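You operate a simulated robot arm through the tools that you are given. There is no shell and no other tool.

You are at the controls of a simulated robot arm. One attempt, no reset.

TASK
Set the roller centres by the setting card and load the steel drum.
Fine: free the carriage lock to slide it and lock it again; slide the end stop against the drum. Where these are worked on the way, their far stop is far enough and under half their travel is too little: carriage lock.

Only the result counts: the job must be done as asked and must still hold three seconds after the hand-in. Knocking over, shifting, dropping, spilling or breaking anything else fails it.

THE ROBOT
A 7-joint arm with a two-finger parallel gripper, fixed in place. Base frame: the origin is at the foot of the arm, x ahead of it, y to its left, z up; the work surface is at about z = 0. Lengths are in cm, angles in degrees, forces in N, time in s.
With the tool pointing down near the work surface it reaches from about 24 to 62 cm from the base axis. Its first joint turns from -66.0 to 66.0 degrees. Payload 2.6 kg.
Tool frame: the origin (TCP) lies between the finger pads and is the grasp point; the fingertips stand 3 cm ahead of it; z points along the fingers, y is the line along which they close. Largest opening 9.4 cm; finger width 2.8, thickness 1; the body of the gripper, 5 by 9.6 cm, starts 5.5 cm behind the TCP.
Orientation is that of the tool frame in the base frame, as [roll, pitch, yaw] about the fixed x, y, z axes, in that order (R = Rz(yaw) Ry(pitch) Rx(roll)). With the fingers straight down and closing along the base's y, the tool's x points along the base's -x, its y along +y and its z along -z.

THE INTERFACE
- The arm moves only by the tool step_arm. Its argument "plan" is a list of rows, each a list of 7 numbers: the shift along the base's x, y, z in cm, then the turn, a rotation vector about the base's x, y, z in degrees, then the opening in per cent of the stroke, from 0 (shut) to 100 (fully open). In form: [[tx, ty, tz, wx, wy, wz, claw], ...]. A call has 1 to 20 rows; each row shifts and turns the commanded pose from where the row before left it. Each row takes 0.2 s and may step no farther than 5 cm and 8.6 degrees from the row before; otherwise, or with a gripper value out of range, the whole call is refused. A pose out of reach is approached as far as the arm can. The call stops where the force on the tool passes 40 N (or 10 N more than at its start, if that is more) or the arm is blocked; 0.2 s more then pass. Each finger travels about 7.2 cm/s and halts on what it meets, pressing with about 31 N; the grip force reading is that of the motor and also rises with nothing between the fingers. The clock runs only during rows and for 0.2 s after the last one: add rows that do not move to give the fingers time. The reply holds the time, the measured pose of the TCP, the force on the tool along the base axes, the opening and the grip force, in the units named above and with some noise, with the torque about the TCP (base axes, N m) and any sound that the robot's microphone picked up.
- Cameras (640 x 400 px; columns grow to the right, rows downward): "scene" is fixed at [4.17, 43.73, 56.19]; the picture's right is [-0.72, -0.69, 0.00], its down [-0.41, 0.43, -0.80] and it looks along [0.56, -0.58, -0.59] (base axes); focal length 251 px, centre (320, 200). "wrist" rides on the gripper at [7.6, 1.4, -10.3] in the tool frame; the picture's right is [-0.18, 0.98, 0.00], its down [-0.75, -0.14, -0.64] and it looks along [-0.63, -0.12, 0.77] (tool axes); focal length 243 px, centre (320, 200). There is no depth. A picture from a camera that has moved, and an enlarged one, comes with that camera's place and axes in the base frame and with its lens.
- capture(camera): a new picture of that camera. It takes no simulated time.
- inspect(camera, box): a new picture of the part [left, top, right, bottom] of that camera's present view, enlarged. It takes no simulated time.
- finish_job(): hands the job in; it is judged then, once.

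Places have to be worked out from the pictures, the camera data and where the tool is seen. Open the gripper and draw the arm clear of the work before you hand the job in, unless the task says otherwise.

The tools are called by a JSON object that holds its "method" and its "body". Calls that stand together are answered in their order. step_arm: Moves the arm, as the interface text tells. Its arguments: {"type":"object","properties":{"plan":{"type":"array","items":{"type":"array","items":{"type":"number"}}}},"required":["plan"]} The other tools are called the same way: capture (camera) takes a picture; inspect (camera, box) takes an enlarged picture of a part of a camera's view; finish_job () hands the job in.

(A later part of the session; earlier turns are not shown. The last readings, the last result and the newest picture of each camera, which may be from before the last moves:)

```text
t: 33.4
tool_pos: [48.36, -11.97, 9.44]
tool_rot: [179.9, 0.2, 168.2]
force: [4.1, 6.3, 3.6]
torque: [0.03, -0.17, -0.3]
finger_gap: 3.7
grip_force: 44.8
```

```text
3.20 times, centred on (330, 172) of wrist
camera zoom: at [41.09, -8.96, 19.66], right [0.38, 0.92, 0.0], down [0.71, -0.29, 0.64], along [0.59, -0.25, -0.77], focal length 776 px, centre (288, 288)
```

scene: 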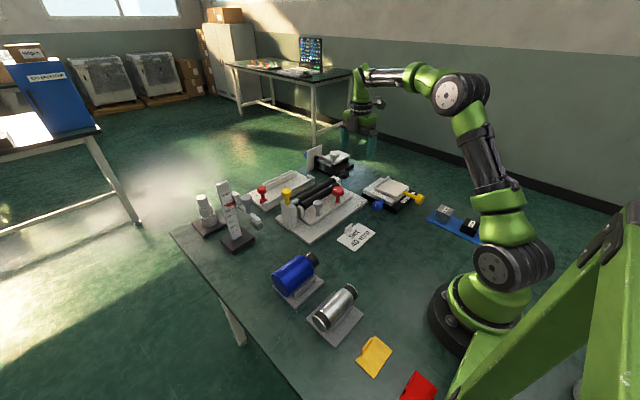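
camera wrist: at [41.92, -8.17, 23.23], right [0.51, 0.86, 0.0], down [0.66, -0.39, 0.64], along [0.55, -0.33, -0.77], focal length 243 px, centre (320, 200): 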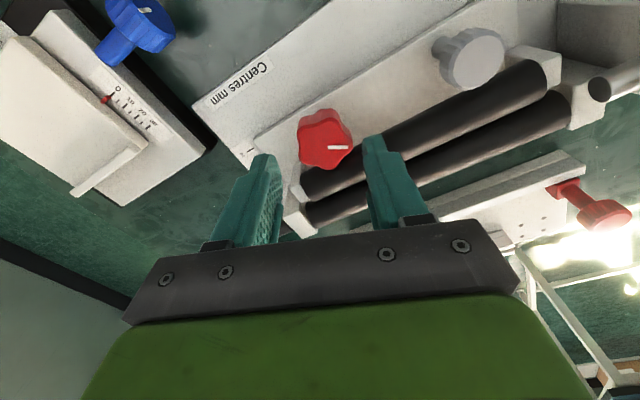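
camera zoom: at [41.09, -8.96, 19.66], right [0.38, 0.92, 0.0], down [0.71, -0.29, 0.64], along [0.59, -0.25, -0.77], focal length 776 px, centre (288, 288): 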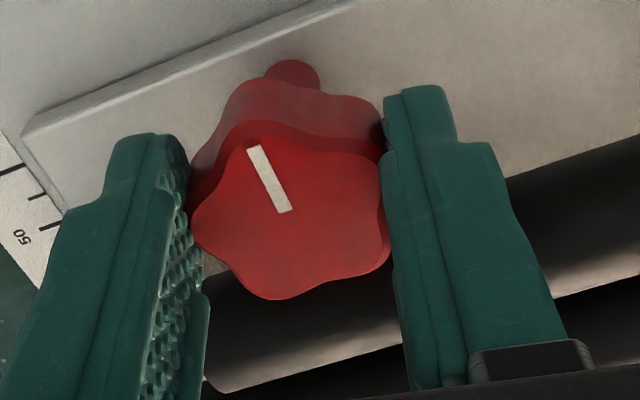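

A twist torque of -0.3 N·m has appeared and the mark lagged the tool, so this may be the stop (about 120° of turn). I'll try a few more degrees to confirm.

{"method": "step_arm", "body": {"plan": [[0, -0.04, 0, 0, 0, 4, 20], [0, 0, 0, 0, 0, 0, 20]]}}

{"method": "inspect", "body": {"camera": "wrist", "box": [230, 110, 430, 235]}}

```text
t: 34.0
tool_pos: [48.18, -11.85, 9.41]
tool_rot: [179.9, 0.0, 171.9]
force: [1.6, 7.1, 8.9]
torque: [0.33, -0.12, -0.86]
finger_gap: 3.7
grip_force: 44.9
```

```text
3.20 times, centred on (330, 172) of wrist
camera zoom: at [40.91, -9.5, 19.66], right [0.32, 0.95, 0.0], down [0.73, -0.25, 0.64], along [0.61, -0.2, -0.77], focal length 776 px, centre (288, 288)
```

zoom: 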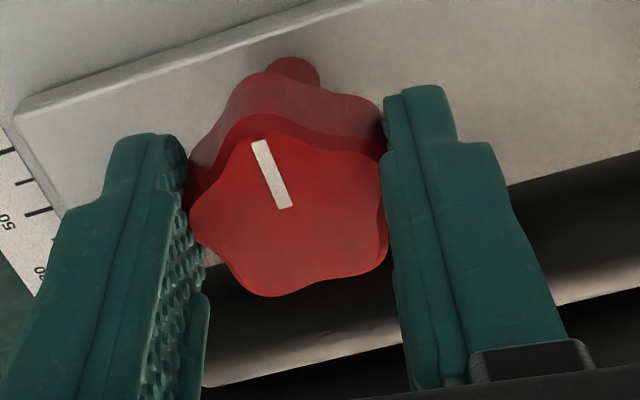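

Torque rose to -0.86 N·m, so the lock is at its far stop after about 120°. I'll release, lift, and swing the camera to the -y side to read the scale without x parallax.

{"method": "step_arm", "body": {"plan": [[0, 0, 0, 0, 0, -2, 25], [0, 0, 0, 0, 0, 0, 40], [0, 0, 0, 0, 0, 0, 51], [0, 0, 0, 0, 0, 0, 51], [0, 0, 1.3, 0, 0, 0, 51], [0, 0, 1.3, 0, 0, 0, 60], [0, 0, 3, 0, 0, 0, 100]]}}

{"method": "step_arm", "body": {"plan": [[0.3, -0.7, 0, 0, 0, 8.4, 100], [0.3, -0.7, 0, 0, 0, 8.4, 100], [0.3, -0.7, 0, 0, 0, 8.4, 100], [0.3, -0.7, 0, 0, 0, 8.4, 100], [0.3, -0.7, 0, 0, 0, 8.4, 100], [0.3, -0.7, 0, 0, 0, 8.4, 100], [0.3, -0.7, 0, 0, 0, 8.4, 100], [0.3, -0.7, 0, 0, 0, 8.4, 100], [0.3, -0.7, 0, 0, 0, 8.4, 100], [0.3, -0.7, 0, 0, 0, 8.4, 100], [0.3, -0.7, 0, 0, 0, 8.4, 100], [0.3, -0.7, 0, 0, 0, 7.6, 100], [0, 0, 0, 0, 0, 0, 100]]}}

{"method": "capture", "body": {"camera": "wrist"}}

```text
t: 35.6
tool_pos: [48.36, -11.94, 14.82]
tool_rot: [-180.0, -0.1, 170.0]
force: [-0.1, -0.8, 0.5]
torque: [0.02, 0.02, -0.01]
finger_gap: 9.41
grip_force: 0.1
```

```text
t: 38.4
tool_pos: [51.93, -20.26, 14.91]
tool_rot: [-179.9, 0.0, -89.8]
force: [-0.2, 0.1, 0.2]
torque: [-0.02, 0.02, 0.01]
finger_gap: 9.41
grip_force: 0.1
```

```text
taken
camera wrist: at [50.39, -27.99, 25.17], right [-0.98, 0.18, 0.0], down [0.14, 0.75, 0.64], along [0.12, 0.63, -0.77], focal length 243 px, centre (320, 200)
```

wrist: 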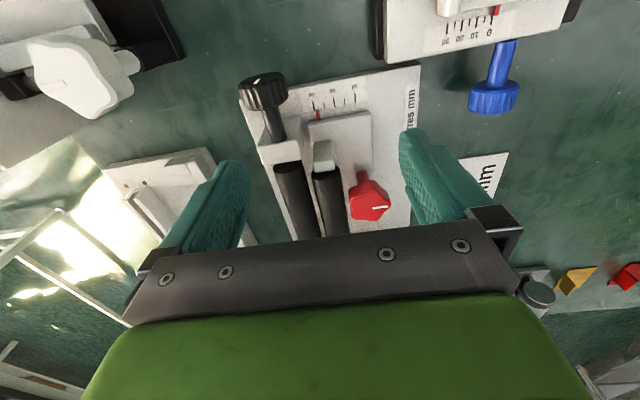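

The scale is in view; I'll enlarge it to read the pointer.

{"method": "inspect", "body": {"camera": "wrist", "box": [285, 75, 385, 140]}}

{"method": "inspect", "body": {"camera": "wrist", "box": [230, 60, 430, 240]}}

```text
6.15 times, centred on (335, 108) of wrist
camera zoom: at [50.39, -27.99, 25.17], right [-0.98, 0.18, 0.0], down [0.14, 0.75, 0.64], along [0.12, 0.63, -0.77], focal length 1493 px, centre (228, 769)
```

zoom: 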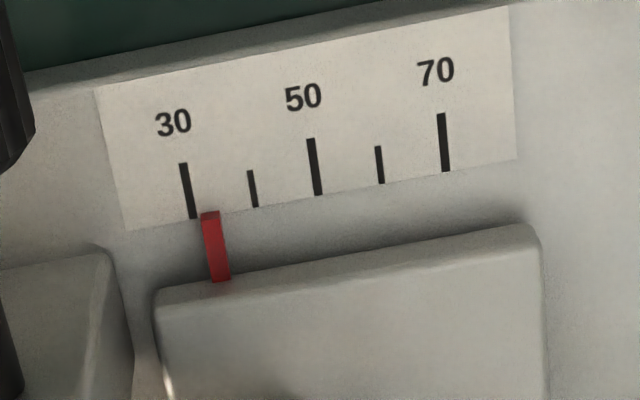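

```text
2.22 times, centred on (330, 150) of wrist
camera zoom: at [50.39, -27.99, 25.17], right [-0.98, 0.18, 0.0], down [0.14, 0.75, 0.64], along [0.12, 0.63, -0.77], focal length 539 px, centre (298, 311)
```

zoom: 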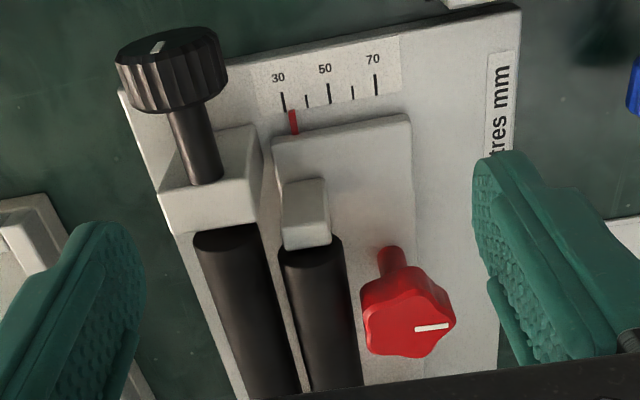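

The pointer now reads about 32.9 mm, so the carriage is free and needs about 7.1 mm more toward -x. I'll rotate back and hover over the grey handle near (48.6, -2.2).

{"method": "step_arm", "body": {"plan": [[-0.35, 1.64, 0, 0, 0, -8.2, 100], [-0.35, 1.64, 0, 0, 0, -8.2, 100], [-0.35, 1.64, 0, 0, 0, -8.2, 100], [-0.35, 1.64, 0, 0, 0, -8.2, 100], [-0.35, 1.64, 0, 0, 0, -8.2, 90], [-0.35, 1.64, 0, 0, 0, -8.2, 80], [-0.35, 1.64, 0, 0, 0, -8.2, 70], [-0.35, 1.64, 0, 0, 0, -8.2, 60], [-0.35, 1.64, 0, 0, 0, -8.2, 55], [-0.35, 1.64, -0.5, 0, 0, -8.2, 50], [-0.35, 1.64, -0.5, 0, 0, -8.2, 48], [0, 0, 0, 0, 0, 0, 48]]}}

{"method": "inspect", "body": {"camera": "wrist", "box": [230, 90, 430, 215]}}

{"method": "inspect", "body": {"camera": "scene", "box": [280, 150, 360, 210]}}

```text
t: 41.0
tool_pos: [48.34, -2.38, 13.84]
tool_rot: [179.9, -0.1, 179.7]
force: [-0.7, 0.7, 0.3]
torque: [-0.01, -0.02, 0.01]
finger_gap: 4.51
grip_force: 0.0
```

```text
3.20 times, centred on (330, 152) of wrist
camera zoom: at [40.59, -0.98, 24.05], right [0.19, 0.98, 0.0], down [0.75, -0.15, 0.64], along [0.63, -0.12, -0.77], focal length 776 px, centre (288, 352)
```

zoom: 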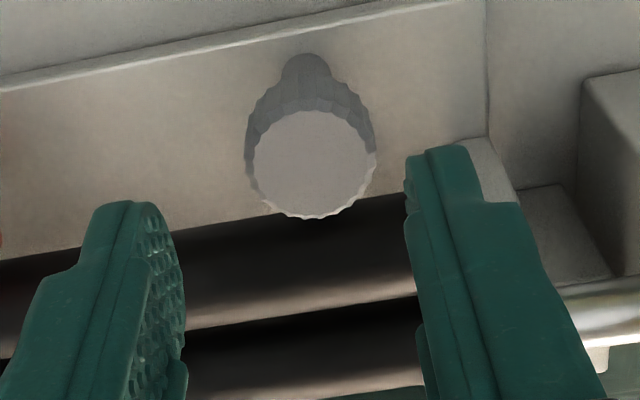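

```text
6.67 times, centred on (320, 180) of scene
camera zoom: at [4.17, 43.73, 56.19], right [-0.72, -0.69, 0.0], down [-0.41, 0.43, -0.8], along [0.56, -0.58, -0.59], focal length 1676 px, centre (320, 333)
```

zoom: 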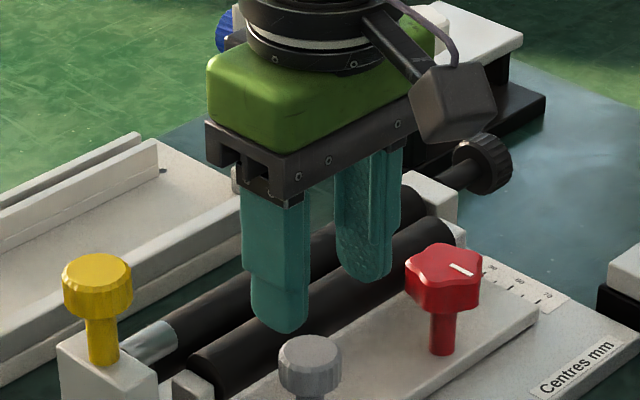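

The grey handle's centre is at (48.7, -1.92), about 3 cm across. I'll centre on it, go down and grip it across y.

{"method": "step_arm", "body": {"plan": [[-0.05, 0.46, 0, 0, 0, 0, 48], [0, 0, -1.5, 0, 0, 0, 48], [0, 0, -1.5, 0, 0, 0, 48], [0, 0, -0.8, 0, 0, 0, 48], [0, 0, -0.6, 0, 0, 0, 48], [0, 0, 0, 0, 0, 0, 30], [0, 0, 0, 0, 0, 0, 15], [0, 0, 0, 0, 0, 0, 15], [0, 0, 0, 0, 0, 0, 15]]}}

{"method": "inspect", "body": {"camera": "wrist", "box": [230, 110, 430, 235]}}

```text
t: 43.0
tool_pos: [48.07, -2.06, 9.33]
tool_rot: [-179.9, 0.0, 179.6]
force: [-0.3, -5.1, -2.6]
torque: [0.27, -0.21, -0.15]
finger_gap: 2.93
grip_force: 44.9
```

```text
3.20 times, centred on (330, 172) of wrist
camera zoom: at [40.39, -0.54, 19.58], right [0.19, 0.98, 0.0], down [0.75, -0.14, 0.64], along [0.63, -0.12, -0.77], focal length 776 px, centre (288, 288)
```

zoom: 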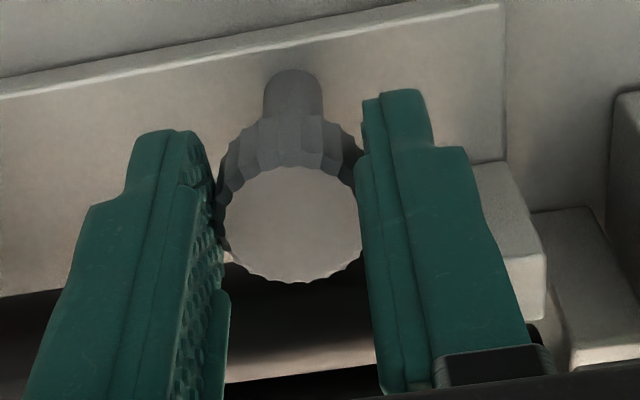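

I have the handle gripped at 2.9 cm. Now I'll slide the carriage slowly 0.71 cm toward -x.

{"method": "step_arm", "body": {"plan": [[-0.15, 0, 0, 0, 0, 0, 15], [-0.15, 0, 0, 0, 0, 0, 15], [-0.15, 0, 0, 0, 0, 0, 15], [-0.15, 0, 0, 0, 0, 0, 15], [-0.11, 0, 0, 0, 0, 0, 15], [0, 0, 0, 0, 0, 0, 15], [0, 0, 0, 0, 0, 0, 15]]}}

{"method": "inspect", "body": {"camera": "wrist", "box": [230, 110, 430, 235]}}

{"method": "inspect", "body": {"camera": "scene", "box": [280, 150, 360, 210]}}

```text
t: 44.6
tool_pos: [47.29, -2.16, 9.4]
tool_rot: [-180.0, -0.3, 179.7]
force: [-1.3, -14.2, -26.4]
torque: [0.07, -0.28, -0.01]
finger_gap: 2.95
grip_force: 45.2
```

```text
3.20 times, centred on (330, 172) of wrist
camera zoom: at [39.64, -0.54, 19.64], right [0.19, 0.98, 0.0], down [0.76, -0.14, 0.64], along [0.63, -0.12, -0.77], focal length 776 px, centre (288, 288)
```

zoom: 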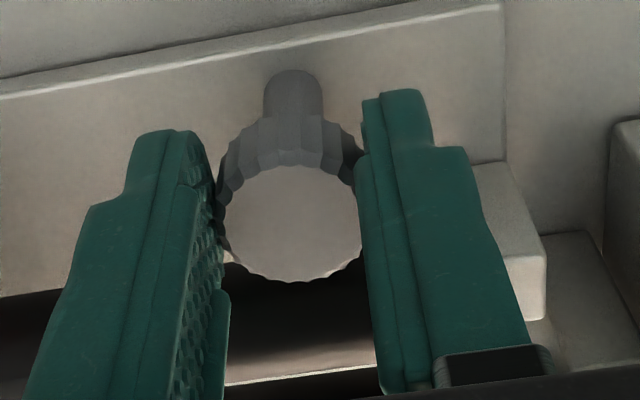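

```text
6.67 times, centred on (320, 180) of scene
camera zoom: at [4.19, 43.73, 56.19], right [-0.72, -0.69, 0.0], down [-0.41, 0.43, -0.8], along [0.56, -0.58, -0.59], focal length 1676 px, centre (320, 333)
```

zoom: 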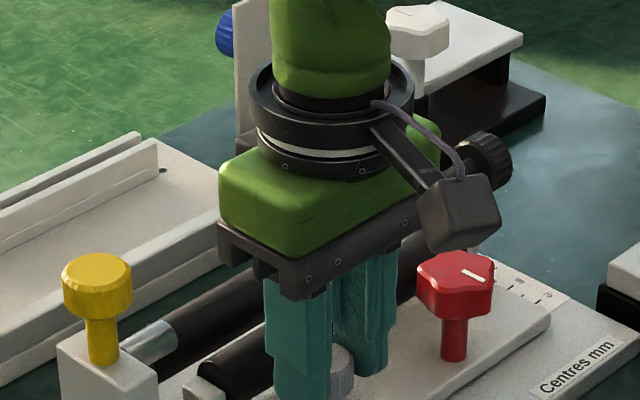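

The carriage followed the handle by about 0.7 cm. I'll release, lift away and read the scale again.

{"method": "step_arm", "body": {"plan": [[0, 0, 0, 0, 0, 0, 30], [0, 0, 0, 0, 0, 0, 48], [0, 0, 0, 0, 0, 0, 48], [0, 0, 1.3, 0, 0, 0, 48], [0, 0, 1.5, 0, 0, 0, 60], [0, 0, 2.5, 0, 0, 0, 100]]}}

{"method": "step_arm", "body": {"plan": [[0.42, -1.64, 0, 0, 0, 8.2, 100], [0.42, -1.64, 0, 0, 0, 8.2, 100], [0.42, -1.64, 0, 0, 0, 8.2, 100], [0.42, -1.64, 0, 0, 0, 8.2, 100], [0.42, -1.64, 0, 0, 0, 8.2, 100], [0.42, -1.64, 0, 0, 0, 8.2, 100], [0.42, -1.64, 0, 0, 0, 8.2, 100], [0.42, -1.64, 0, 0, 0, 8.2, 100], [0.42, -1.64, 0, 0, 0, 8.2, 100], [0.42, -1.64, 0, 0, 0, 8.2, 100], [0.42, -1.64, 0, 0, 0, 8.2, 100], [0, 0, 0, 0, 0, 0, 100]]}}

{"method": "inspect", "body": {"camera": "wrist", "box": [285, 75, 385, 140]}}

```text
t: 46.0
tool_pos: [47.22, -1.87, 15.02]
tool_rot: [180.0, 0.0, 179.8]
force: [-1.1, -0.2, 0.3]
torque: [-0.02, -0.03, 0.0]
finger_gap: 9.39
grip_force: 0.0
```

```text
t: 48.6
tool_pos: [51.86, -19.85, 14.82]
tool_rot: [-180.0, 0.0, -90.0]
force: [-0.6, 0.3, -0.4]
torque: [-0.02, 0.01, 0.02]
finger_gap: 9.39
grip_force: 0.0
```

```text
6.15 times, centred on (335, 108) of wrist
camera zoom: at [50.36, -27.55, 25.09], right [-0.98, 0.18, 0.0], down [0.14, 0.75, 0.64], along [0.12, 0.63, -0.77], focal length 1493 px, centre (228, 769)
```

zoom: 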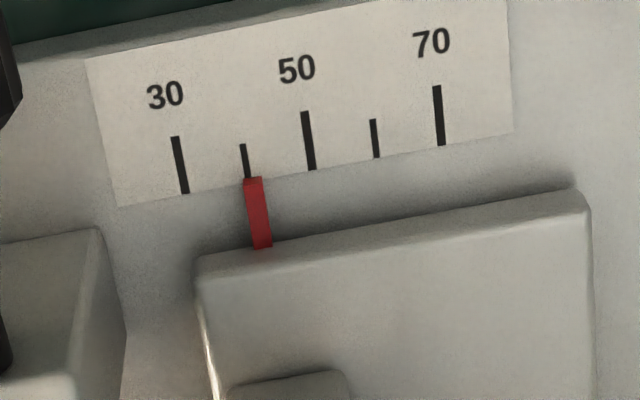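

The pointer is now close to 40, perhaps slightly past. I'll zoom in more for an accurate reading.

{"method": "inspect", "body": {"camera": "wrist", "box": [305, 88, 345, 118]}}

{"method": "inspect", "body": {"camera": "wrist", "box": [220, 60, 420, 240]}}

```text
13.33 times, centred on (325, 103) of wrist
camera zoom: at [50.36, -27.55, 25.09], right [-0.98, 0.18, 0.0], down [0.14, 0.75, 0.64], along [0.12, 0.63, -0.77], focal length 3235 px, centre (253, 1493)
```

zoom: 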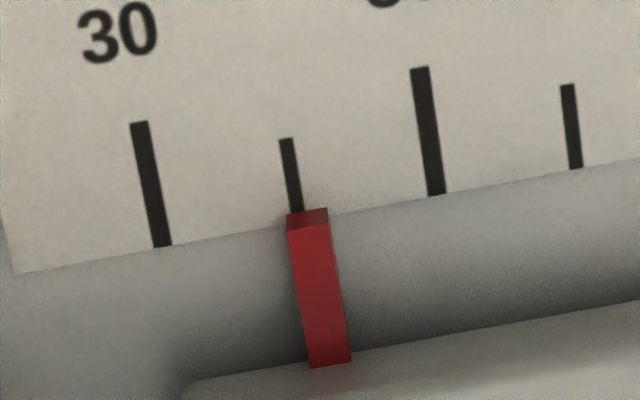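

```text
2.22 times, centred on (320, 150) of wrist
camera zoom: at [50.36, -27.55, 25.09], right [-0.98, 0.18, 0.0], down [0.14, 0.75, 0.64], along [0.12, 0.63, -0.77], focal length 539 px, centre (320, 311)
```

zoom: 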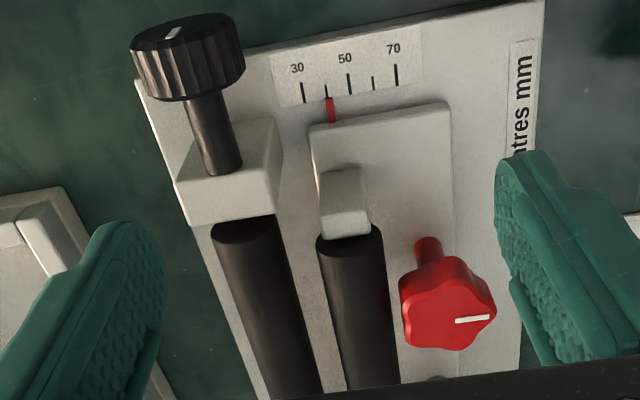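

Extending the 40 tick, the pointer centre sits about 0.8 mm past it (~40.8 mm). I'll now return to the red knob with a +22° grip angle, nudge the carriage back by 0.8 mm while holding the knob, and lock clockwise in bites.

{"method": "step_arm", "body": {"plan": [[-0.55, 0.944, 0, 0, 0, -8.5, 90], [-0.55, 0.944, 0, 0, 0, -8.5, 80], [-0.55, 0.944, 0, 0, 0, -8.5, 70], [-0.55, 0.944, -0.4, 0, 0, -8.5, 60], [-0.55, 0.944, -0.4, 0, 0, -8.5, 55], [-0.55, 0.944, -0.6, 0, 0, -8.5, 51], [-0.55, 0.944, -0.7, 0, 0, -8.5, 51], [-0.55, 0.944, -0.7, 0, 0, -8.5, 51], [0, 0, 0, 0, 0, 0, 51]]}}

{"method": "inspect", "body": {"camera": "wrist", "box": [230, 90, 430, 215]}}

```text
t: 50.6
tool_pos: [47.47, -12.4, 12.02]
tool_rot: [179.9, 0.0, -158.1]
force: [-0.4, -0.7, -0.7]
torque: [-0.02, 0.03, -0.01]
finger_gap: 4.77
grip_force: 0.0
```

```text
3.20 times, centred on (330, 152) of wrist
camera zoom: at [39.83, -13.96, 22.23], right [-0.2, 0.98, 0.0], down [0.75, 0.15, 0.64], along [0.63, 0.13, -0.77], focal length 776 px, centre (288, 352)
```

zoom: 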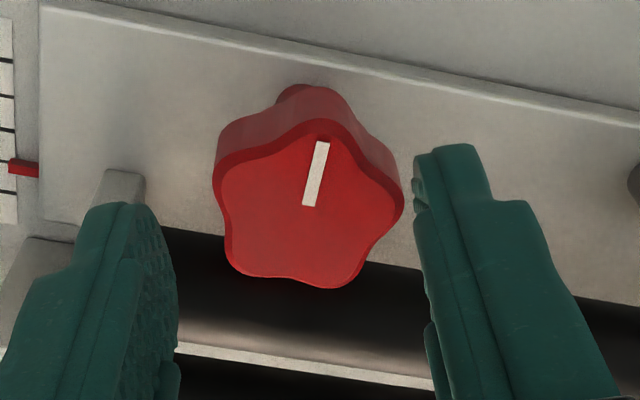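

The knob is at about (47.9, -11.95), with its mark near 185°. I'll centre, go down and close on it.

{"method": "step_arm", "body": {"plan": [[-0.08, 0.2, 0, 0, 0, 0, 51], [0, 0, -1.3, 0, 0, 0, 51], [0, 0, -1.3, 0, 0, 0, 51], [0, 0, 0, 0, 0, 0, 40], [0, 0, 0, 0, 0, 0, 30], [0, 0, 0, 0, 0, 0, 20], [0, 0, 0, 0, 0, 0, 20]]}}

{"method": "inspect", "body": {"camera": "wrist", "box": [230, 110, 430, 235]}}

```text
t: 52.2
tool_pos: [47.45, -12.2, 9.56]
tool_rot: [-179.9, 0.0, -158.0]
force: [3.3, -6.7, -0.8]
torque: [0.3, -0.45, -0.01]
finger_gap: 3.74
grip_force: 44.6
```

```text
3.20 times, centred on (330, 172) of wrist
camera zoom: at [39.82, -13.67, 19.75], right [-0.2, 0.98, 0.0], down [0.75, 0.15, 0.64], along [0.63, 0.13, -0.77], focal length 776 px, centre (288, 288)
```

zoom: 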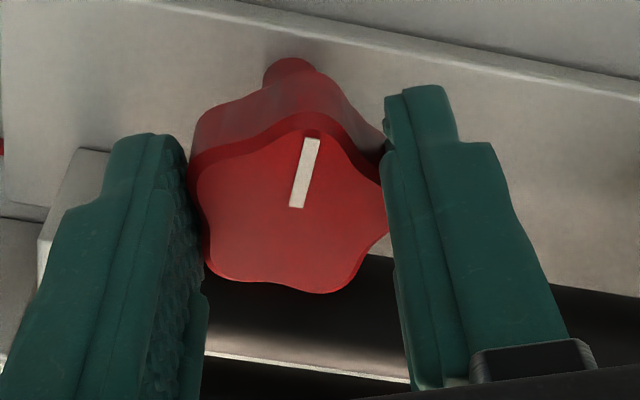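

Gripped. I'll turn clockwise in small rows about the knob's axis.

{"method": "step_arm", "body": {"plan": [[-0.013, 0.04, 0, 0, 0, -4, 20], [-0.013, 0.04, 0, 0, 0, -4, 20], [-0.008, 0.04, 0, 0, 0, -4, 20], [-0.008, 0.04, 0, 0, 0, -4, 20], [0, 0, 0, 0, 0, 0, 20]]}}

{"method": "step_arm", "body": {"plan": [[-0.002, 0.04, 0, 0, 0, -4, 20], [-0.002, 0.04, 0, 0, 0, -4, 20], [0.005, 0.04, 0, 0, 0, -4, 20], [0.005, 0.04, 0, 0, 0, -4, 20], [0, 0, 0, 0, 0, 0, 20]]}}

{"method": "inspect", "body": {"camera": "wrist", "box": [230, 110, 430, 235]}}

```text
t: 53.4
tool_pos: [47.46, -12.05, 9.55]
tool_rot: [179.9, 0.1, -174.3]
force: [-3.9, -5.9, 9.3]
torque: [0.1, 0.3, -0.03]
finger_gap: 3.76
grip_force: 45.3
```

```text
t: 54.6
tool_pos: [47.41, -11.94, 9.55]
tool_rot: [180.0, 0.2, 169.9]
force: [-3.7, -3.0, 17.3]
torque: [-0.28, 0.43, -0.04]
finger_gap: 3.75
grip_force: 44.8
```

```text
3.20 times, centred on (330, 172) of wrist
camera zoom: at [40.16, -9.19, 19.74], right [0.35, 0.94, 0.0], down [0.72, -0.27, 0.64], along [0.6, -0.23, -0.77], focal length 776 px, centre (288, 288)
```

zoom: 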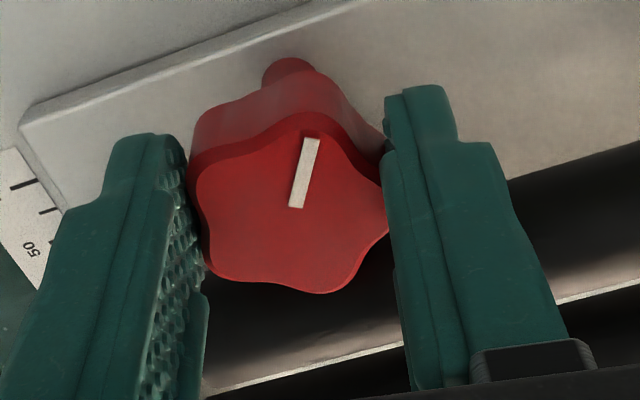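

32° back so far with modest forces. I'll finish this bite, then release, lift and swing back for the next.

{"method": "step_arm", "body": {"plan": [[0.01, 0.05, 0.03, 0, 0, -5, 20], [0.012, 0.05, 0.03, 0, 0, -5, 20], [0, 0, 0, 0, 0, 0, 20], [0, 0, 0, 0, 0, 0, 35], [0, 0, 0, 0, 0, 0, 51], [0, 0, 0, 0, 0, 0, 51], [0, 0, 1.3, 0, 0, 0, 51], [0, 0, 1.3, 0, 0, 0, 51], [-0.02, -0.08, 0, 0, 0, 8.4, 51], [-0.01, -0.08, 0, 0, 0, 8.4, 51], [0, -0.08, 0, 0, 0, 8.4, 51], [0.01, -0.08, 0, 0, 0, 8.4, 51], [0.02, -0.08, 0, 0, 0, 8.4, 51], [0, 0, 0, 0, 0, 0, 51]]}}

{"method": "inspect", "body": {"camera": "wrist", "box": [230, 90, 430, 215]}}

```text
t: 57.6
tool_pos: [47.37, -12.38, 12.04]
tool_rot: [-180.0, 0.0, -157.9]
force: [0.1, -0.2, -0.7]
torque: [0.01, -0.02, 0.03]
finger_gap: 4.8
grip_force: 0.0
```

```text
3.20 times, centred on (330, 152) of wrist
camera zoom: at [39.85, -13.84, 22.29], right [-0.2, 0.98, 0.0], down [0.75, 0.15, 0.64], along [0.63, 0.13, -0.77], focal length 776 px, centre (288, 352)
```

zoom: 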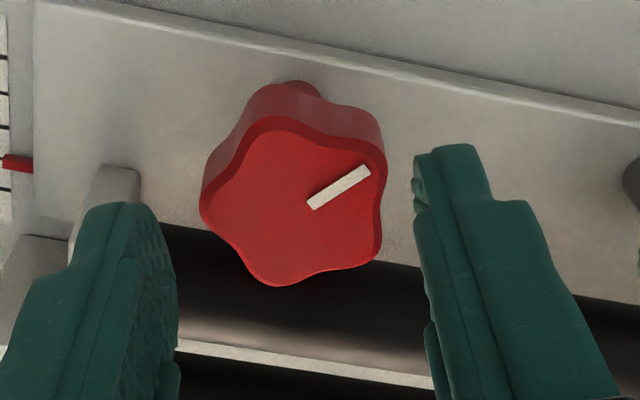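

42° back. The scale edge is visible in this view, so I'll check the pointer before the next bite.

{"method": "inspect", "body": {"camera": "wrist", "box": [205, 105, 261, 155]}}

```text
8.00 times, centred on (233, 130) of wrist
camera zoom: at [39.85, -13.84, 22.29], right [-0.2, 0.98, 0.0], down [0.75, 0.15, 0.64], along [0.63, 0.13, -0.77], focal length 1941 px, centre (1016, 760)
```

zoom: 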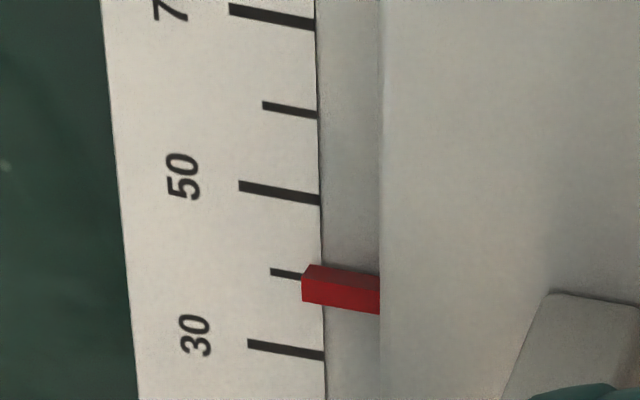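

Correcting for the pointer's height above the scale, this view agrees: about 40.8 mm, so the carriage has not moved while turning. Second locking bite now.

{"method": "step_arm", "body": {"plan": [[-0.02, 0.1, 0, 0, 0, 0, 51], [0, 0, -1.3, 0, 0, 0, 51], [0, 0, -1.25, 0, 0, 0, 51], [0, 0, 0, 0, 0, 0, 40], [0, 0, 0, 0, 0, 0, 30], [0, 0, 0, 0, 0, 0, 20], [0, 0, 0, 0, 0, 0, 20]]}}

{"method": "inspect", "body": {"camera": "wrist", "box": [190, 110, 430, 260]}}

```text
t: 59.2
tool_pos: [47.4, -12.16, 9.53]
tool_rot: [-179.9, 0.0, -158.1]
force: [3.7, -6.7, -1.7]
torque: [0.4, -0.7, -0.01]
finger_gap: 3.7
grip_force: 44.9
```

```text
2.67 times, centred on (310, 185) of wrist
camera zoom: at [39.74, -13.69, 19.76], right [-0.2, 0.98, 0.0], down [0.75, 0.15, 0.64], along [0.63, 0.13, -0.77], focal length 647 px, centre (347, 240)
```

zoom: 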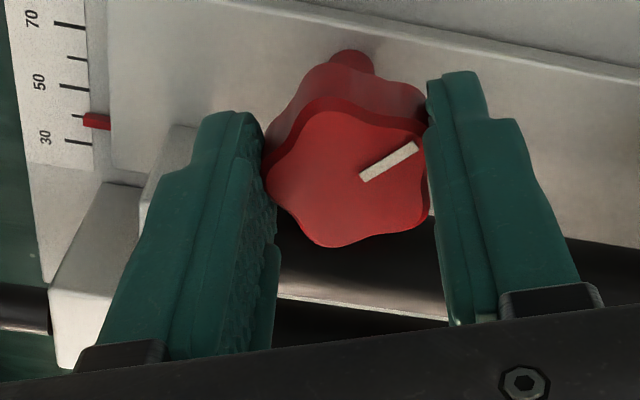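

While holding the knob I'll nudge the carriage +0.6 mm in x and compare the pointer in the same view.

{"method": "inspect", "body": {"camera": "wrist", "box": [190, 110, 246, 160]}}

{"method": "step_arm", "body": {"plan": [[0.03, 0, 0, 0, 0, 0, 20], [0.03, 0, 0, 0, 0, 0, 20], [0, 0, 0, 0, 0, 0, 20]]}}

{"method": "inspect", "body": {"camera": "wrist", "box": [190, 110, 246, 160]}}

```text
8.00 times, centred on (218, 135) of wrist
camera zoom: at [39.74, -13.69, 19.76], right [-0.2, 0.98, 0.0], down [0.75, 0.15, 0.64], along [0.63, 0.13, -0.77], focal length 1941 px, centre (1136, 720)
```

zoom: 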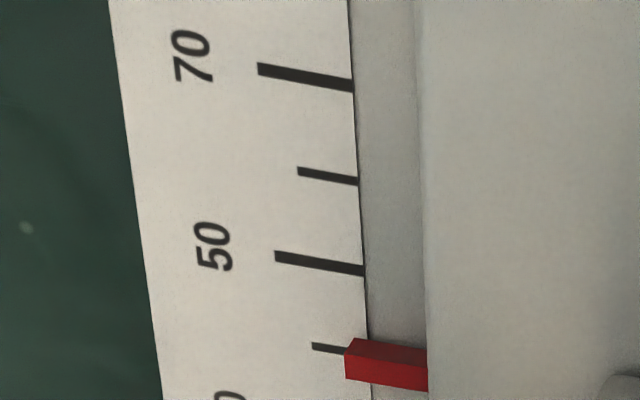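

```text
t: 60.0
tool_pos: [47.53, -12.16, 9.62]
tool_rot: [179.9, -0.1, -158.1]
force: [-2.8, -8.0, 6.1]
torque: [0.28, 0.59, -0.1]
finger_gap: 3.73
grip_force: 45.4
```

```text
8.00 times, centred on (218, 135) of wrist
camera zoom: at [39.84, -13.68, 19.77], right [-0.2, 0.98, 0.0], down [0.75, 0.15, 0.64], along [0.63, 0.12, -0.77], focal length 1941 px, centre (1136, 720)
```

zoom: 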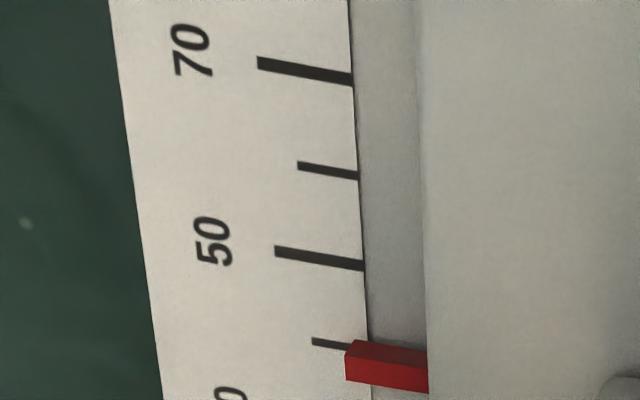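

The pointer moved 0.6 mm as commanded, so the carriage is free and the reading should now be about 40.2. I'll release, swing to the -y view and verify both the pointer and the roller spacing.

{"method": "step_arm", "body": {"plan": [[0, 0, 0, 0, 0, 0, 35], [0, 0, 0, 0, 0, 0, 51], [0, 0, 0, 0, 0, 0, 51], [0, 0, 1.3, 0, 0, 0, 51], [0, 0, 1.3, 0, 0, 0, 60], [0, 0, 3, 0, 0, 0, 100]]}}

{"method": "step_arm", "body": {"plan": [[0.6, -0.94, 0, 0, 0, 8.5, 100], [0.6, -0.94, 0, 0, 0, 8.5, 100], [0.6, -0.94, 0, 0, 0, 8.5, 100], [0.6, -0.94, 0, 0, 0, 8.5, 100], [0.6, -0.94, 0, 0, 0, 8.5, 100], [0.6, -0.94, 0, 0, 0, 8.5, 100], [0.6, -0.94, 0, 0, 0, 8.5, 100], [0.6, -0.94, 0, 0, 0, 8.5, 100], [0, 0, 0, 0, 0, 0, 100]]}}

{"method": "inspect", "body": {"camera": "wrist", "box": [305, 88, 345, 118]}}

{"method": "inspect", "body": {"camera": "wrist", "box": [270, 130, 390, 220]}}

```text
t: 61.4
tool_pos: [47.45, -12.19, 15.13]
tool_rot: [180.0, 0.0, -158.0]
force: [-0.2, 0.5, -0.1]
torque: [-0.03, -0.03, 0.03]
finger_gap: 9.38
grip_force: 0.0
```

```text
t: 63.4
tool_pos: [52.25, -19.77, 15.1]
tool_rot: [-180.0, 0.0, -89.8]
force: [-0.3, -0.5, 0.6]
torque: [-0.04, -0.02, -0.02]
finger_gap: 9.39
grip_force: 0.0
```

```text
13.33 times, centred on (325, 103) of wrist
camera zoom: at [50.79, -27.33, 25.32], right [-0.98, 0.18, 0.0], down [0.14, 0.75, 0.64], along [0.12, 0.63, -0.77], focal length 3235 px, centre (253, 1493)
```

zoom: 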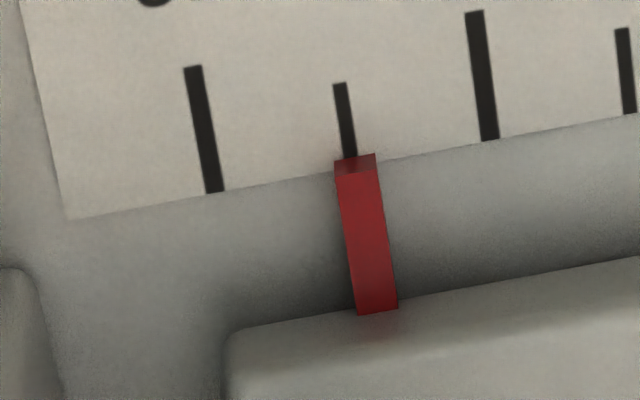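

```text
4.44 times, centred on (330, 175) of wrist
camera zoom: at [50.79, -27.33, 25.32], right [-0.98, 0.18, 0.0], down [0.14, 0.75, 0.64], along [0.12, 0.63, -0.77], focal length 1078 px, centre (276, 311)
```

zoom: 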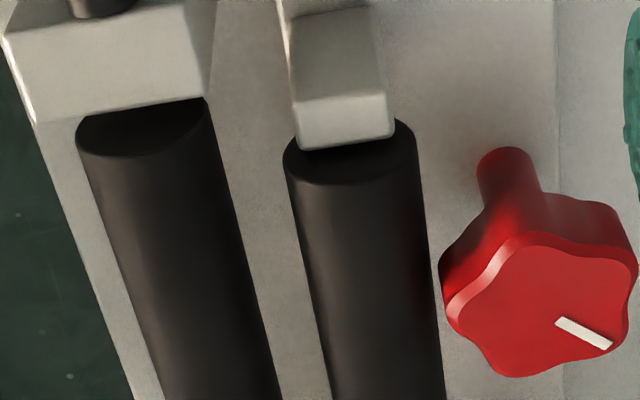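

The pointer now reads about 40.3, and the roller axes measure about 51.55 and 55.56 in x (≈ 4.0 cm apart). I'll go back to the same grip pose on the red knob, trim +0.3 mm and keep locking.

{"method": "step_arm", "body": {"plan": [[-0.6, 0.94, 0, 0, 0, -8.5, 90], [-0.6, 0.94, 0, 0, 0, -8.5, 80], [-0.6, 0.94, 0, 0, 0, -8.5, 70], [-0.6, 0.94, -0.4, 0, 0, -8.5, 60], [-0.6, 0.94, -0.5, 0, 0, -8.5, 51], [-0.6, 0.94, -0.7, 0, 0, -8.5, 51], [-0.6, 0.94, -0.7, 0, 0, -8.5, 51], [-0.6, 0.94, -0.7, 0, 0, -8.5, 51], [0, 0, 0, 0, 0, 0, 51], [0, 0, -1.3, 0, 0, 0, 51], [0, 0, -1.3, 0, 0, 0, 51], [0, 0, 0, 0, 0, 0, 40], [0, 0, 0, 0, 0, 0, 30], [0, 0, 0, 0, 0, 0, 20], [0, 0, 0, 0, 0, 0, 20]]}}

{"method": "inspect", "body": {"camera": "wrist", "box": [190, 110, 430, 260]}}

{"method": "inspect", "body": {"camera": "wrist", "box": [190, 110, 246, 160]}}

```text
t: 66.6
tool_pos: [47.32, -12.31, 9.57]
tool_rot: [-179.7, 0.1, -158.2]
force: [3.2, -13.4, -2.2]
torque: [0.39, -0.97, -0.05]
finger_gap: 3.75
grip_force: 45.5
```

```text
2.67 times, centred on (310, 185) of wrist
camera zoom: at [39.7, -13.69, 19.76], right [-0.2, 0.98, 0.0], down [0.75, 0.15, 0.64], along [0.63, 0.12, -0.77], focal length 647 px, centre (347, 240)
```

zoom: 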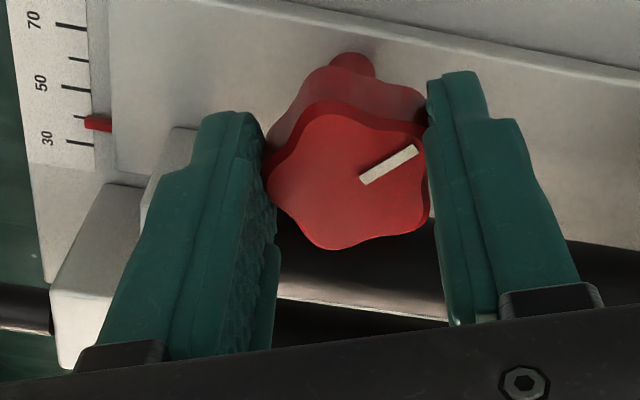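

```text
8.00 times, centred on (218, 135) of wrist
camera zoom: at [39.7, -13.69, 19.76], right [-0.2, 0.98, 0.0], down [0.75, 0.15, 0.64], along [0.63, 0.12, -0.77], focal length 1941 px, centre (1136, 720)
```

zoom: 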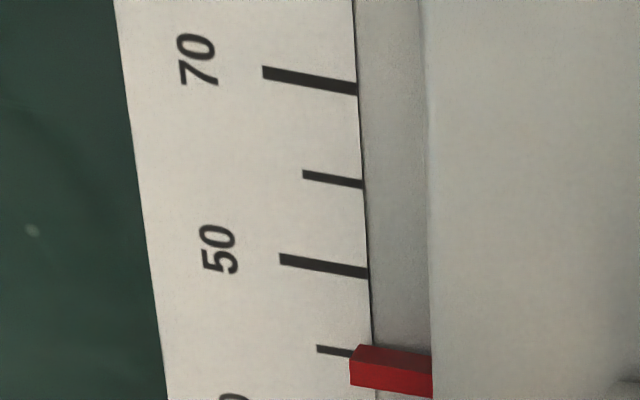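

The pointer is still at about 40.3 after regripping. I'll trim +0.3 mm in x and then turn clockwise through this bite.

{"method": "step_arm", "body": {"plan": [[0.03, 0, 0, 0, 0, 0, 20], [-0.013, 0.03, 0, 0, 0, -4, 20], [-0.013, 0.03, 0, 0, 0, -4, 20], [-0.008, 0.03, 0, 0, 0, -4, 20], [-0.008, 0.035, 0, 0, 0, -4, 20], [0, 0, 0, 0, 0, 0, 20]]}}

{"method": "inspect", "body": {"camera": "wrist", "box": [190, 110, 430, 260]}}

```text
t: 68.0
tool_pos: [47.28, -12.07, 9.48]
tool_rot: [-179.9, -0.1, -174.1]
force: [-4.0, -15.4, -2.9]
torque: [-0.14, 0.39, -0.08]
finger_gap: 3.73
grip_force: 45.1
```

```text
2.67 times, centred on (310, 185) of wrist
camera zoom: at [39.64, -11.41, 19.78], right [0.08, 1.0, 0.0], down [0.77, -0.06, 0.64], along [0.64, -0.05, -0.77], focal length 647 px, centre (347, 240)
```

zoom: 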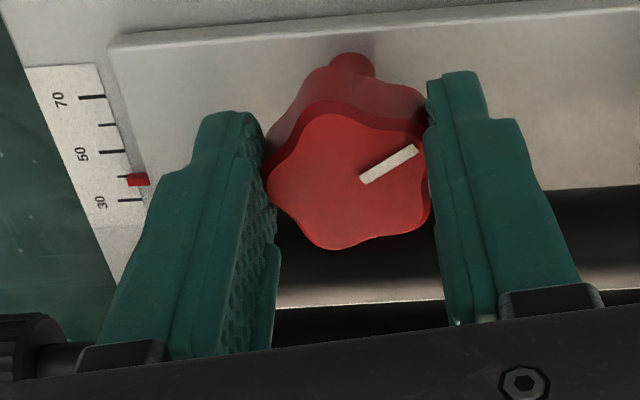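

Turning fine with the pointer steady near 40. I'll continue this bite.

{"method": "step_arm", "body": {"plan": [[-0.005, 0.03, 0, 0, 0, -4, 20], [-0.005, 0.03, 0, 0, 0, -4, 20], [0.0, 0.035, 0, 0, 0, -4, 20], [0.0, 0.035, 0, 0, 0, -4, 20], [0, 0, 0, 0, 0, 0, 20]]}}

{"method": "step_arm", "body": {"plan": [[0.005, 0.04, 0, 0, 0, -4, 20], [0.005, 0.04, 0, 0, 0, -4, 20], [0.008, 0.04, 0, 0, 0, -4, 20], [0, 0, 0, 0, 0, 0, 20]]}}

{"method": "inspect", "body": {"camera": "wrist", "box": [190, 110, 430, 260]}}

```text
t: 69.2
tool_pos: [47.47, -11.92, 9.54]
tool_rot: [-179.9, 0.0, 169.8]
force: [-2.7, -14.3, 2.8]
torque: [0.1, 1.21, -0.15]
finger_gap: 3.72
grip_force: 45.0
```

```text
t: 70.2
tool_pos: [47.49, -11.85, 9.48]
tool_rot: [-179.9, 0.1, 157.8]
force: [2.0, -18.3, -1.6]
torque: [0.27, 0.54, -0.13]
finger_gap: 3.72
grip_force: 45.1
```

```text
2.67 times, centred on (310, 185) of wrist
camera zoom: at [40.97, -7.6, 19.76], right [0.54, 0.84, 0.0], down [0.64, -0.41, 0.64], along [0.54, -0.35, -0.77], focal length 647 px, centre (347, 240)
```

zoom: 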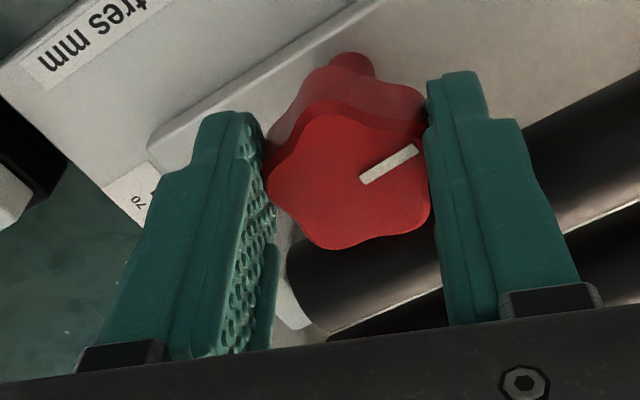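

86° back of about 120. I'll release, lift, swing back to +22° and look at the scale again before the last bite.

{"method": "step_arm", "body": {"plan": [[0, -0.08, 0, 0, 0, 0, 20], [0, 0, 0, 0, 0, 0, 35], [0, 0, 0, 0, 0, 0, 51], [0, 0, 0, 0, 0, 0, 51], [0, 0, 1.3, 0, 0, 0, 51], [0, 0, 1.3, 0, 0, 0, 51], [-0.02, -0.07, 0, 0, 0, 8.5, 51], [-0.01, -0.07, 0, 0, 0, 8.5, 51], [0, -0.07, 0, 0, 0, 8.5, 51], [0.01, -0.07, 0, 0, 0, 8.5, 51], [0.02, -0.07, 0, 0, 0, 8.5, 51], [0, 0, 0, 0, 0, 0, 51]]}}

{"method": "inspect", "body": {"camera": "wrist", "box": [190, 90, 430, 240]}}

{"method": "inspect", "body": {"camera": "wrist", "box": [205, 105, 261, 155]}}

```text
t: 72.8
tool_pos: [47.52, -12.2, 12.18]
tool_rot: [180.0, 0.0, -159.4]
force: [0.4, -0.4, -0.1]
torque: [-0.02, 0.0, 0.01]
finger_gap: 4.81
grip_force: 0.0
```

```text
2.67 times, centred on (310, 165) of wrist
camera zoom: at [39.9, -13.56, 22.38], right [-0.17, 0.98, 0.0], down [0.76, 0.13, 0.64], along [0.63, 0.11, -0.77], focal length 647 px, centre (347, 293)
```

zoom: 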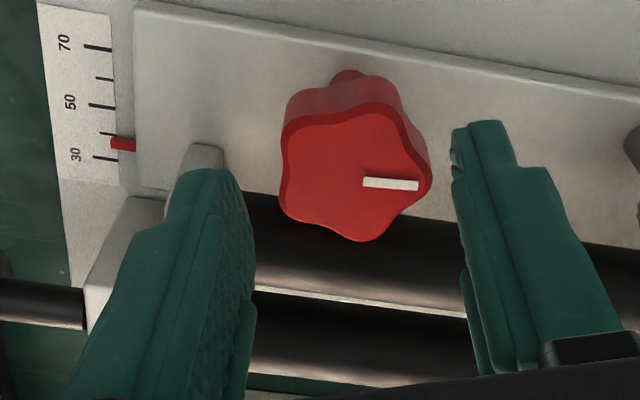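

```text
8.00 times, centred on (233, 130) of wrist
camera zoom: at [39.9, -13.56, 22.38], right [-0.17, 0.98, 0.0], down [0.76, 0.13, 0.64], along [0.63, 0.11, -0.77], focal length 1941 px, centre (1016, 760)
```

zoom: 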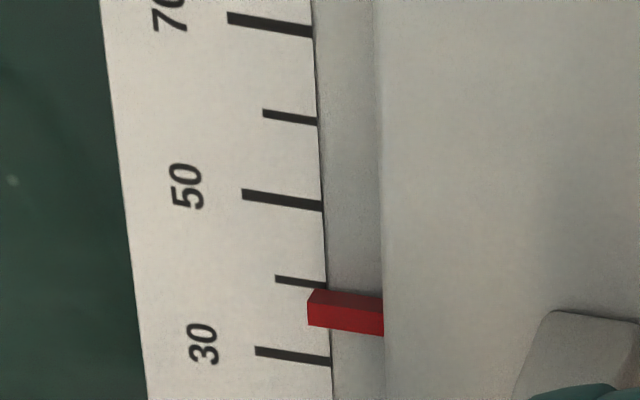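

The pointer has slipped back to about 38.6, so the carriage was still free and crept with the arm's give. I'll grip the knob again here (about 34° from locked) and bring the carriage back while watching the pointer.

{"method": "step_arm", "body": {"plan": [[0.12, 0.08, 0, 0, 0, 1.5, 51], [0, 0, -1.3, 0, 0, 0, 51], [0, 0, -1.3, 0, 0, 0, 51], [0, 0, 0, 0, 0, 0, 40], [0, 0, 0, 0, 0, 0, 30], [0, 0, 0, 0, 0, 0, 20], [0, 0, 0, 0, 0, 0, 20]]}}

{"method": "inspect", "body": {"camera": "wrist", "box": [190, 110, 430, 260]}}

{"method": "inspect", "body": {"camera": "wrist", "box": [190, 120, 246, 170]}}

```text
t: 74.4
tool_pos: [47.72, -12.12, 9.47]
tool_rot: [-179.9, -0.1, -158.2]
force: [2.9, -8.0, -2.6]
torque: [0.34, -0.33, -0.02]
finger_gap: 3.7
grip_force: 45.1
```

```text
2.67 times, centred on (310, 185) of wrist
camera zoom: at [40.1, -13.64, 19.68], right [-0.2, 0.98, 0.0], down [0.75, 0.15, 0.64], along [0.63, 0.13, -0.77], focal length 647 px, centre (347, 240)
```

zoom: 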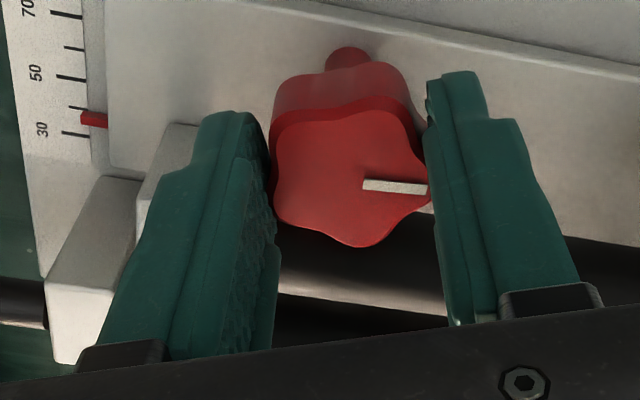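

```text
8.00 times, centred on (218, 145) of wrist
camera zoom: at [40.1, -13.64, 19.68], right [-0.2, 0.98, 0.0], down [0.75, 0.15, 0.64], along [0.63, 0.13, -0.77], focal length 1941 px, centre (1136, 640)
```

zoom: 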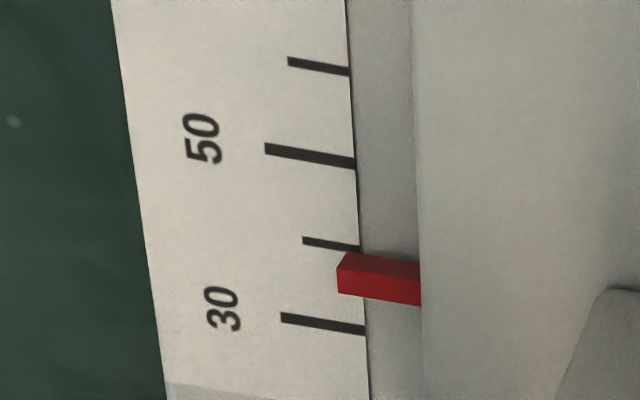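

In the same view calibrated earlier, the pointer needs to go about 1.2 mm back toward -x. I'll shift while gripping and check that it moves.

{"method": "step_arm", "body": {"plan": [[-0.06, 0, 0, 0, 0, 0, 20], [-0.06, 0, 0, 0, 0, 0, 20], [0, 0, 0, 0, 0, 0, 20], [0, 0, 0, 0, 0, 0, 20]]}}

{"method": "inspect", "body": {"camera": "wrist", "box": [190, 120, 246, 170]}}

```text
t: 75.4
tool_pos: [47.54, -12.01, 9.49]
tool_rot: [180.0, -0.1, -158.1]
force: [3.3, -12.3, -10.7]
torque: [0.32, -0.78, -0.05]
finger_gap: 3.71
grip_force: 44.9
```

```text
8.00 times, centred on (218, 145) of wrist
camera zoom: at [39.87, -13.64, 19.7], right [-0.2, 0.98, 0.0], down [0.75, 0.15, 0.64], along [0.63, 0.13, -0.77], focal length 1941 px, centre (1136, 640)
```

zoom: 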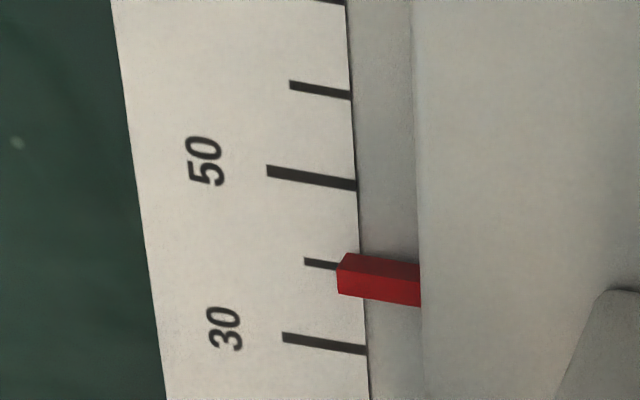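

It moved 2.3 mm for a 1.2 mm command (stick-slip), now reading about 41.1. I'll nudge back a little.

{"method": "step_arm", "body": {"plan": [[0.05, 0, 0, 0, 0, 0, 20], [0.04, 0, 0, 0, 0, 0, 20], [0, 0, 0, 0, 0, 0, 20], [0, 0, 0, 0, 0, 0, 20]]}}

{"method": "inspect", "body": {"camera": "wrist", "box": [190, 120, 246, 170]}}

```text
t: 76.4
tool_pos: [47.49, -12.12, 9.54]
tool_rot: [179.9, -0.1, -158.1]
force: [-2.9, -13.2, -12.0]
torque: [-0.95, 0.53, -0.04]
finger_gap: 3.69
grip_force: 45.0
```

```text
8.00 times, centred on (218, 145) of wrist
camera zoom: at [39.96, -13.63, 19.72], right [-0.2, 0.98, 0.0], down [0.75, 0.15, 0.64], along [0.63, 0.13, -0.77], focal length 1941 px, centre (1136, 640)
```

zoom: 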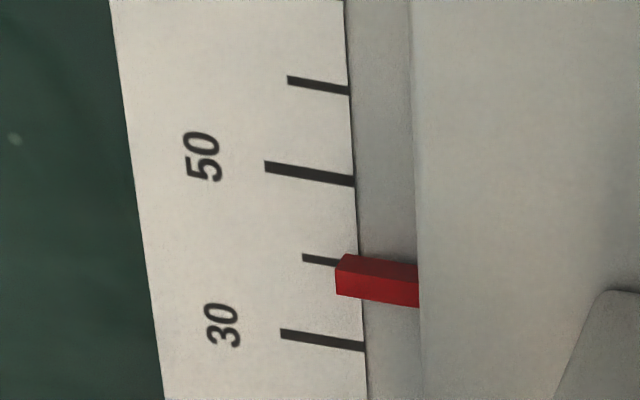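

Reading now about 40.6. One more small nudge, then I'll check again.

{"method": "step_arm", "body": {"plan": [[0.05, 0, 0, 0, 0, 0, 20], [0, 0, 0, 0, 0, 0, 20], [0, 0, 0, 0, 0, 0, 20]]}}

{"method": "inspect", "body": {"camera": "wrist", "box": [190, 120, 246, 170]}}

```text
t: 77.2
tool_pos: [47.65, -12.12, 9.43]
tool_rot: [-179.9, -0.1, -158.1]
force: [-2.3, -16.8, -13.5]
torque: [-0.05, 1.05, -0.07]
finger_gap: 3.72
grip_force: 44.9
```

```text
8.00 times, centred on (218, 145) of wrist
camera zoom: at [40.01, -13.62, 19.71], right [-0.2, 0.98, 0.0], down [0.75, 0.15, 0.64], along [0.63, 0.12, -0.77], focal length 1941 px, centre (1136, 640)
```

zoom: 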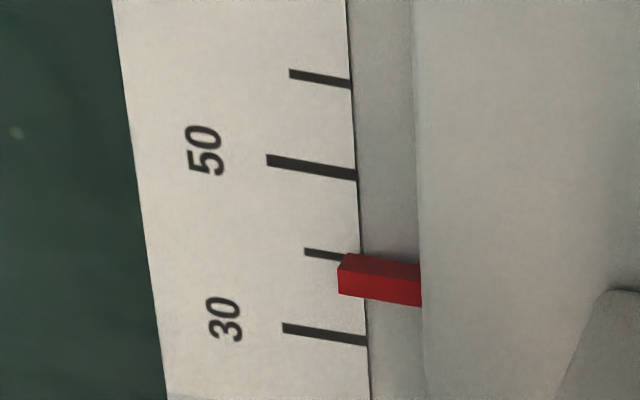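

The pointer is now at about 40.1. I'll turn clockwise in small steps while checking the scale.

{"method": "step_arm", "body": {"plan": [[-0.013, 0.01, 0, 0, 0, -4, 20], [-0.013, 0.01, 0, 0, 0, -4, 20], [0, 0, 0, 0, 0, 0, 20]]}}

{"method": "inspect", "body": {"camera": "wrist", "box": [190, 130, 246, 180]}}

```text
t: 78.0
tool_pos: [47.53, -12.17, 9.48]
tool_rot: [-179.9, -0.2, -166.2]
force: [2.2, -19.7, -28.6]
torque: [0.09, -0.31, -0.09]
finger_gap: 3.74
grip_force: 45.8
```

```text
8.00 times, centred on (218, 155) of wrist
camera zoom: at [39.78, -12.49, 19.74], right [-0.06, 1.0, 0.0], down [0.77, 0.05, 0.64], along [0.64, 0.03, -0.77], focal length 1941 px, centre (1136, 560)
```

zoom: 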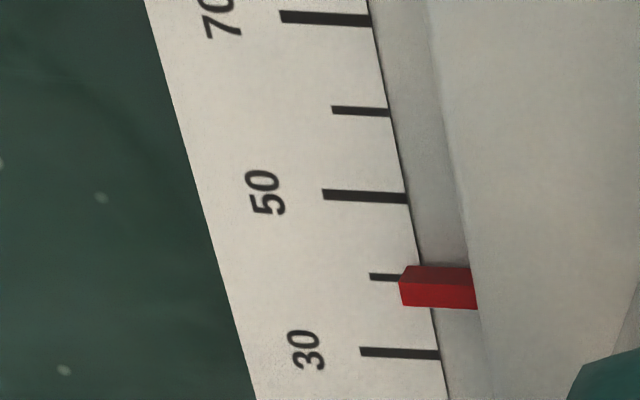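

Reading about 41 now: side and vertical loads are deflecting the arm and dragging the carriage. I'll relieve those y and z loads before continuing.

{"method": "step_arm", "body": {"plan": [[0, -0.05, -0.05, 0, 0, 0, 20], [0, -0.05, -0.05, 0, 0, 0, 20], [0, 0, 0, 0, 0, 0, 20]]}}

{"method": "inspect", "body": {"camera": "wrist", "box": [190, 130, 246, 180]}}

```text
t: 78.8
tool_pos: [47.47, -11.99, 9.55]
tool_rot: [180.0, -0.1, -165.9]
force: [-3.3, -9.9, -16.8]
torque: [-0.82, 1.11, -0.07]
finger_gap: 3.69
grip_force: 44.8
```

```text
8.00 times, centred on (218, 155) of wrist
camera zoom: at [39.83, -12.53, 19.74], right [-0.06, 1.0, 0.0], down [0.77, 0.05, 0.64], along [0.64, 0.04, -0.77], focal length 1941 px, centre (1136, 560)
```

zoom: 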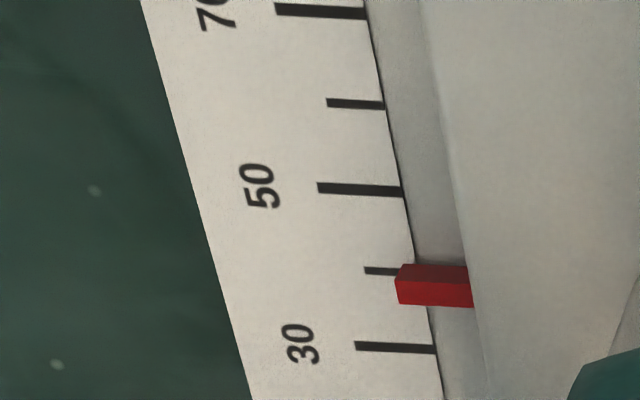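

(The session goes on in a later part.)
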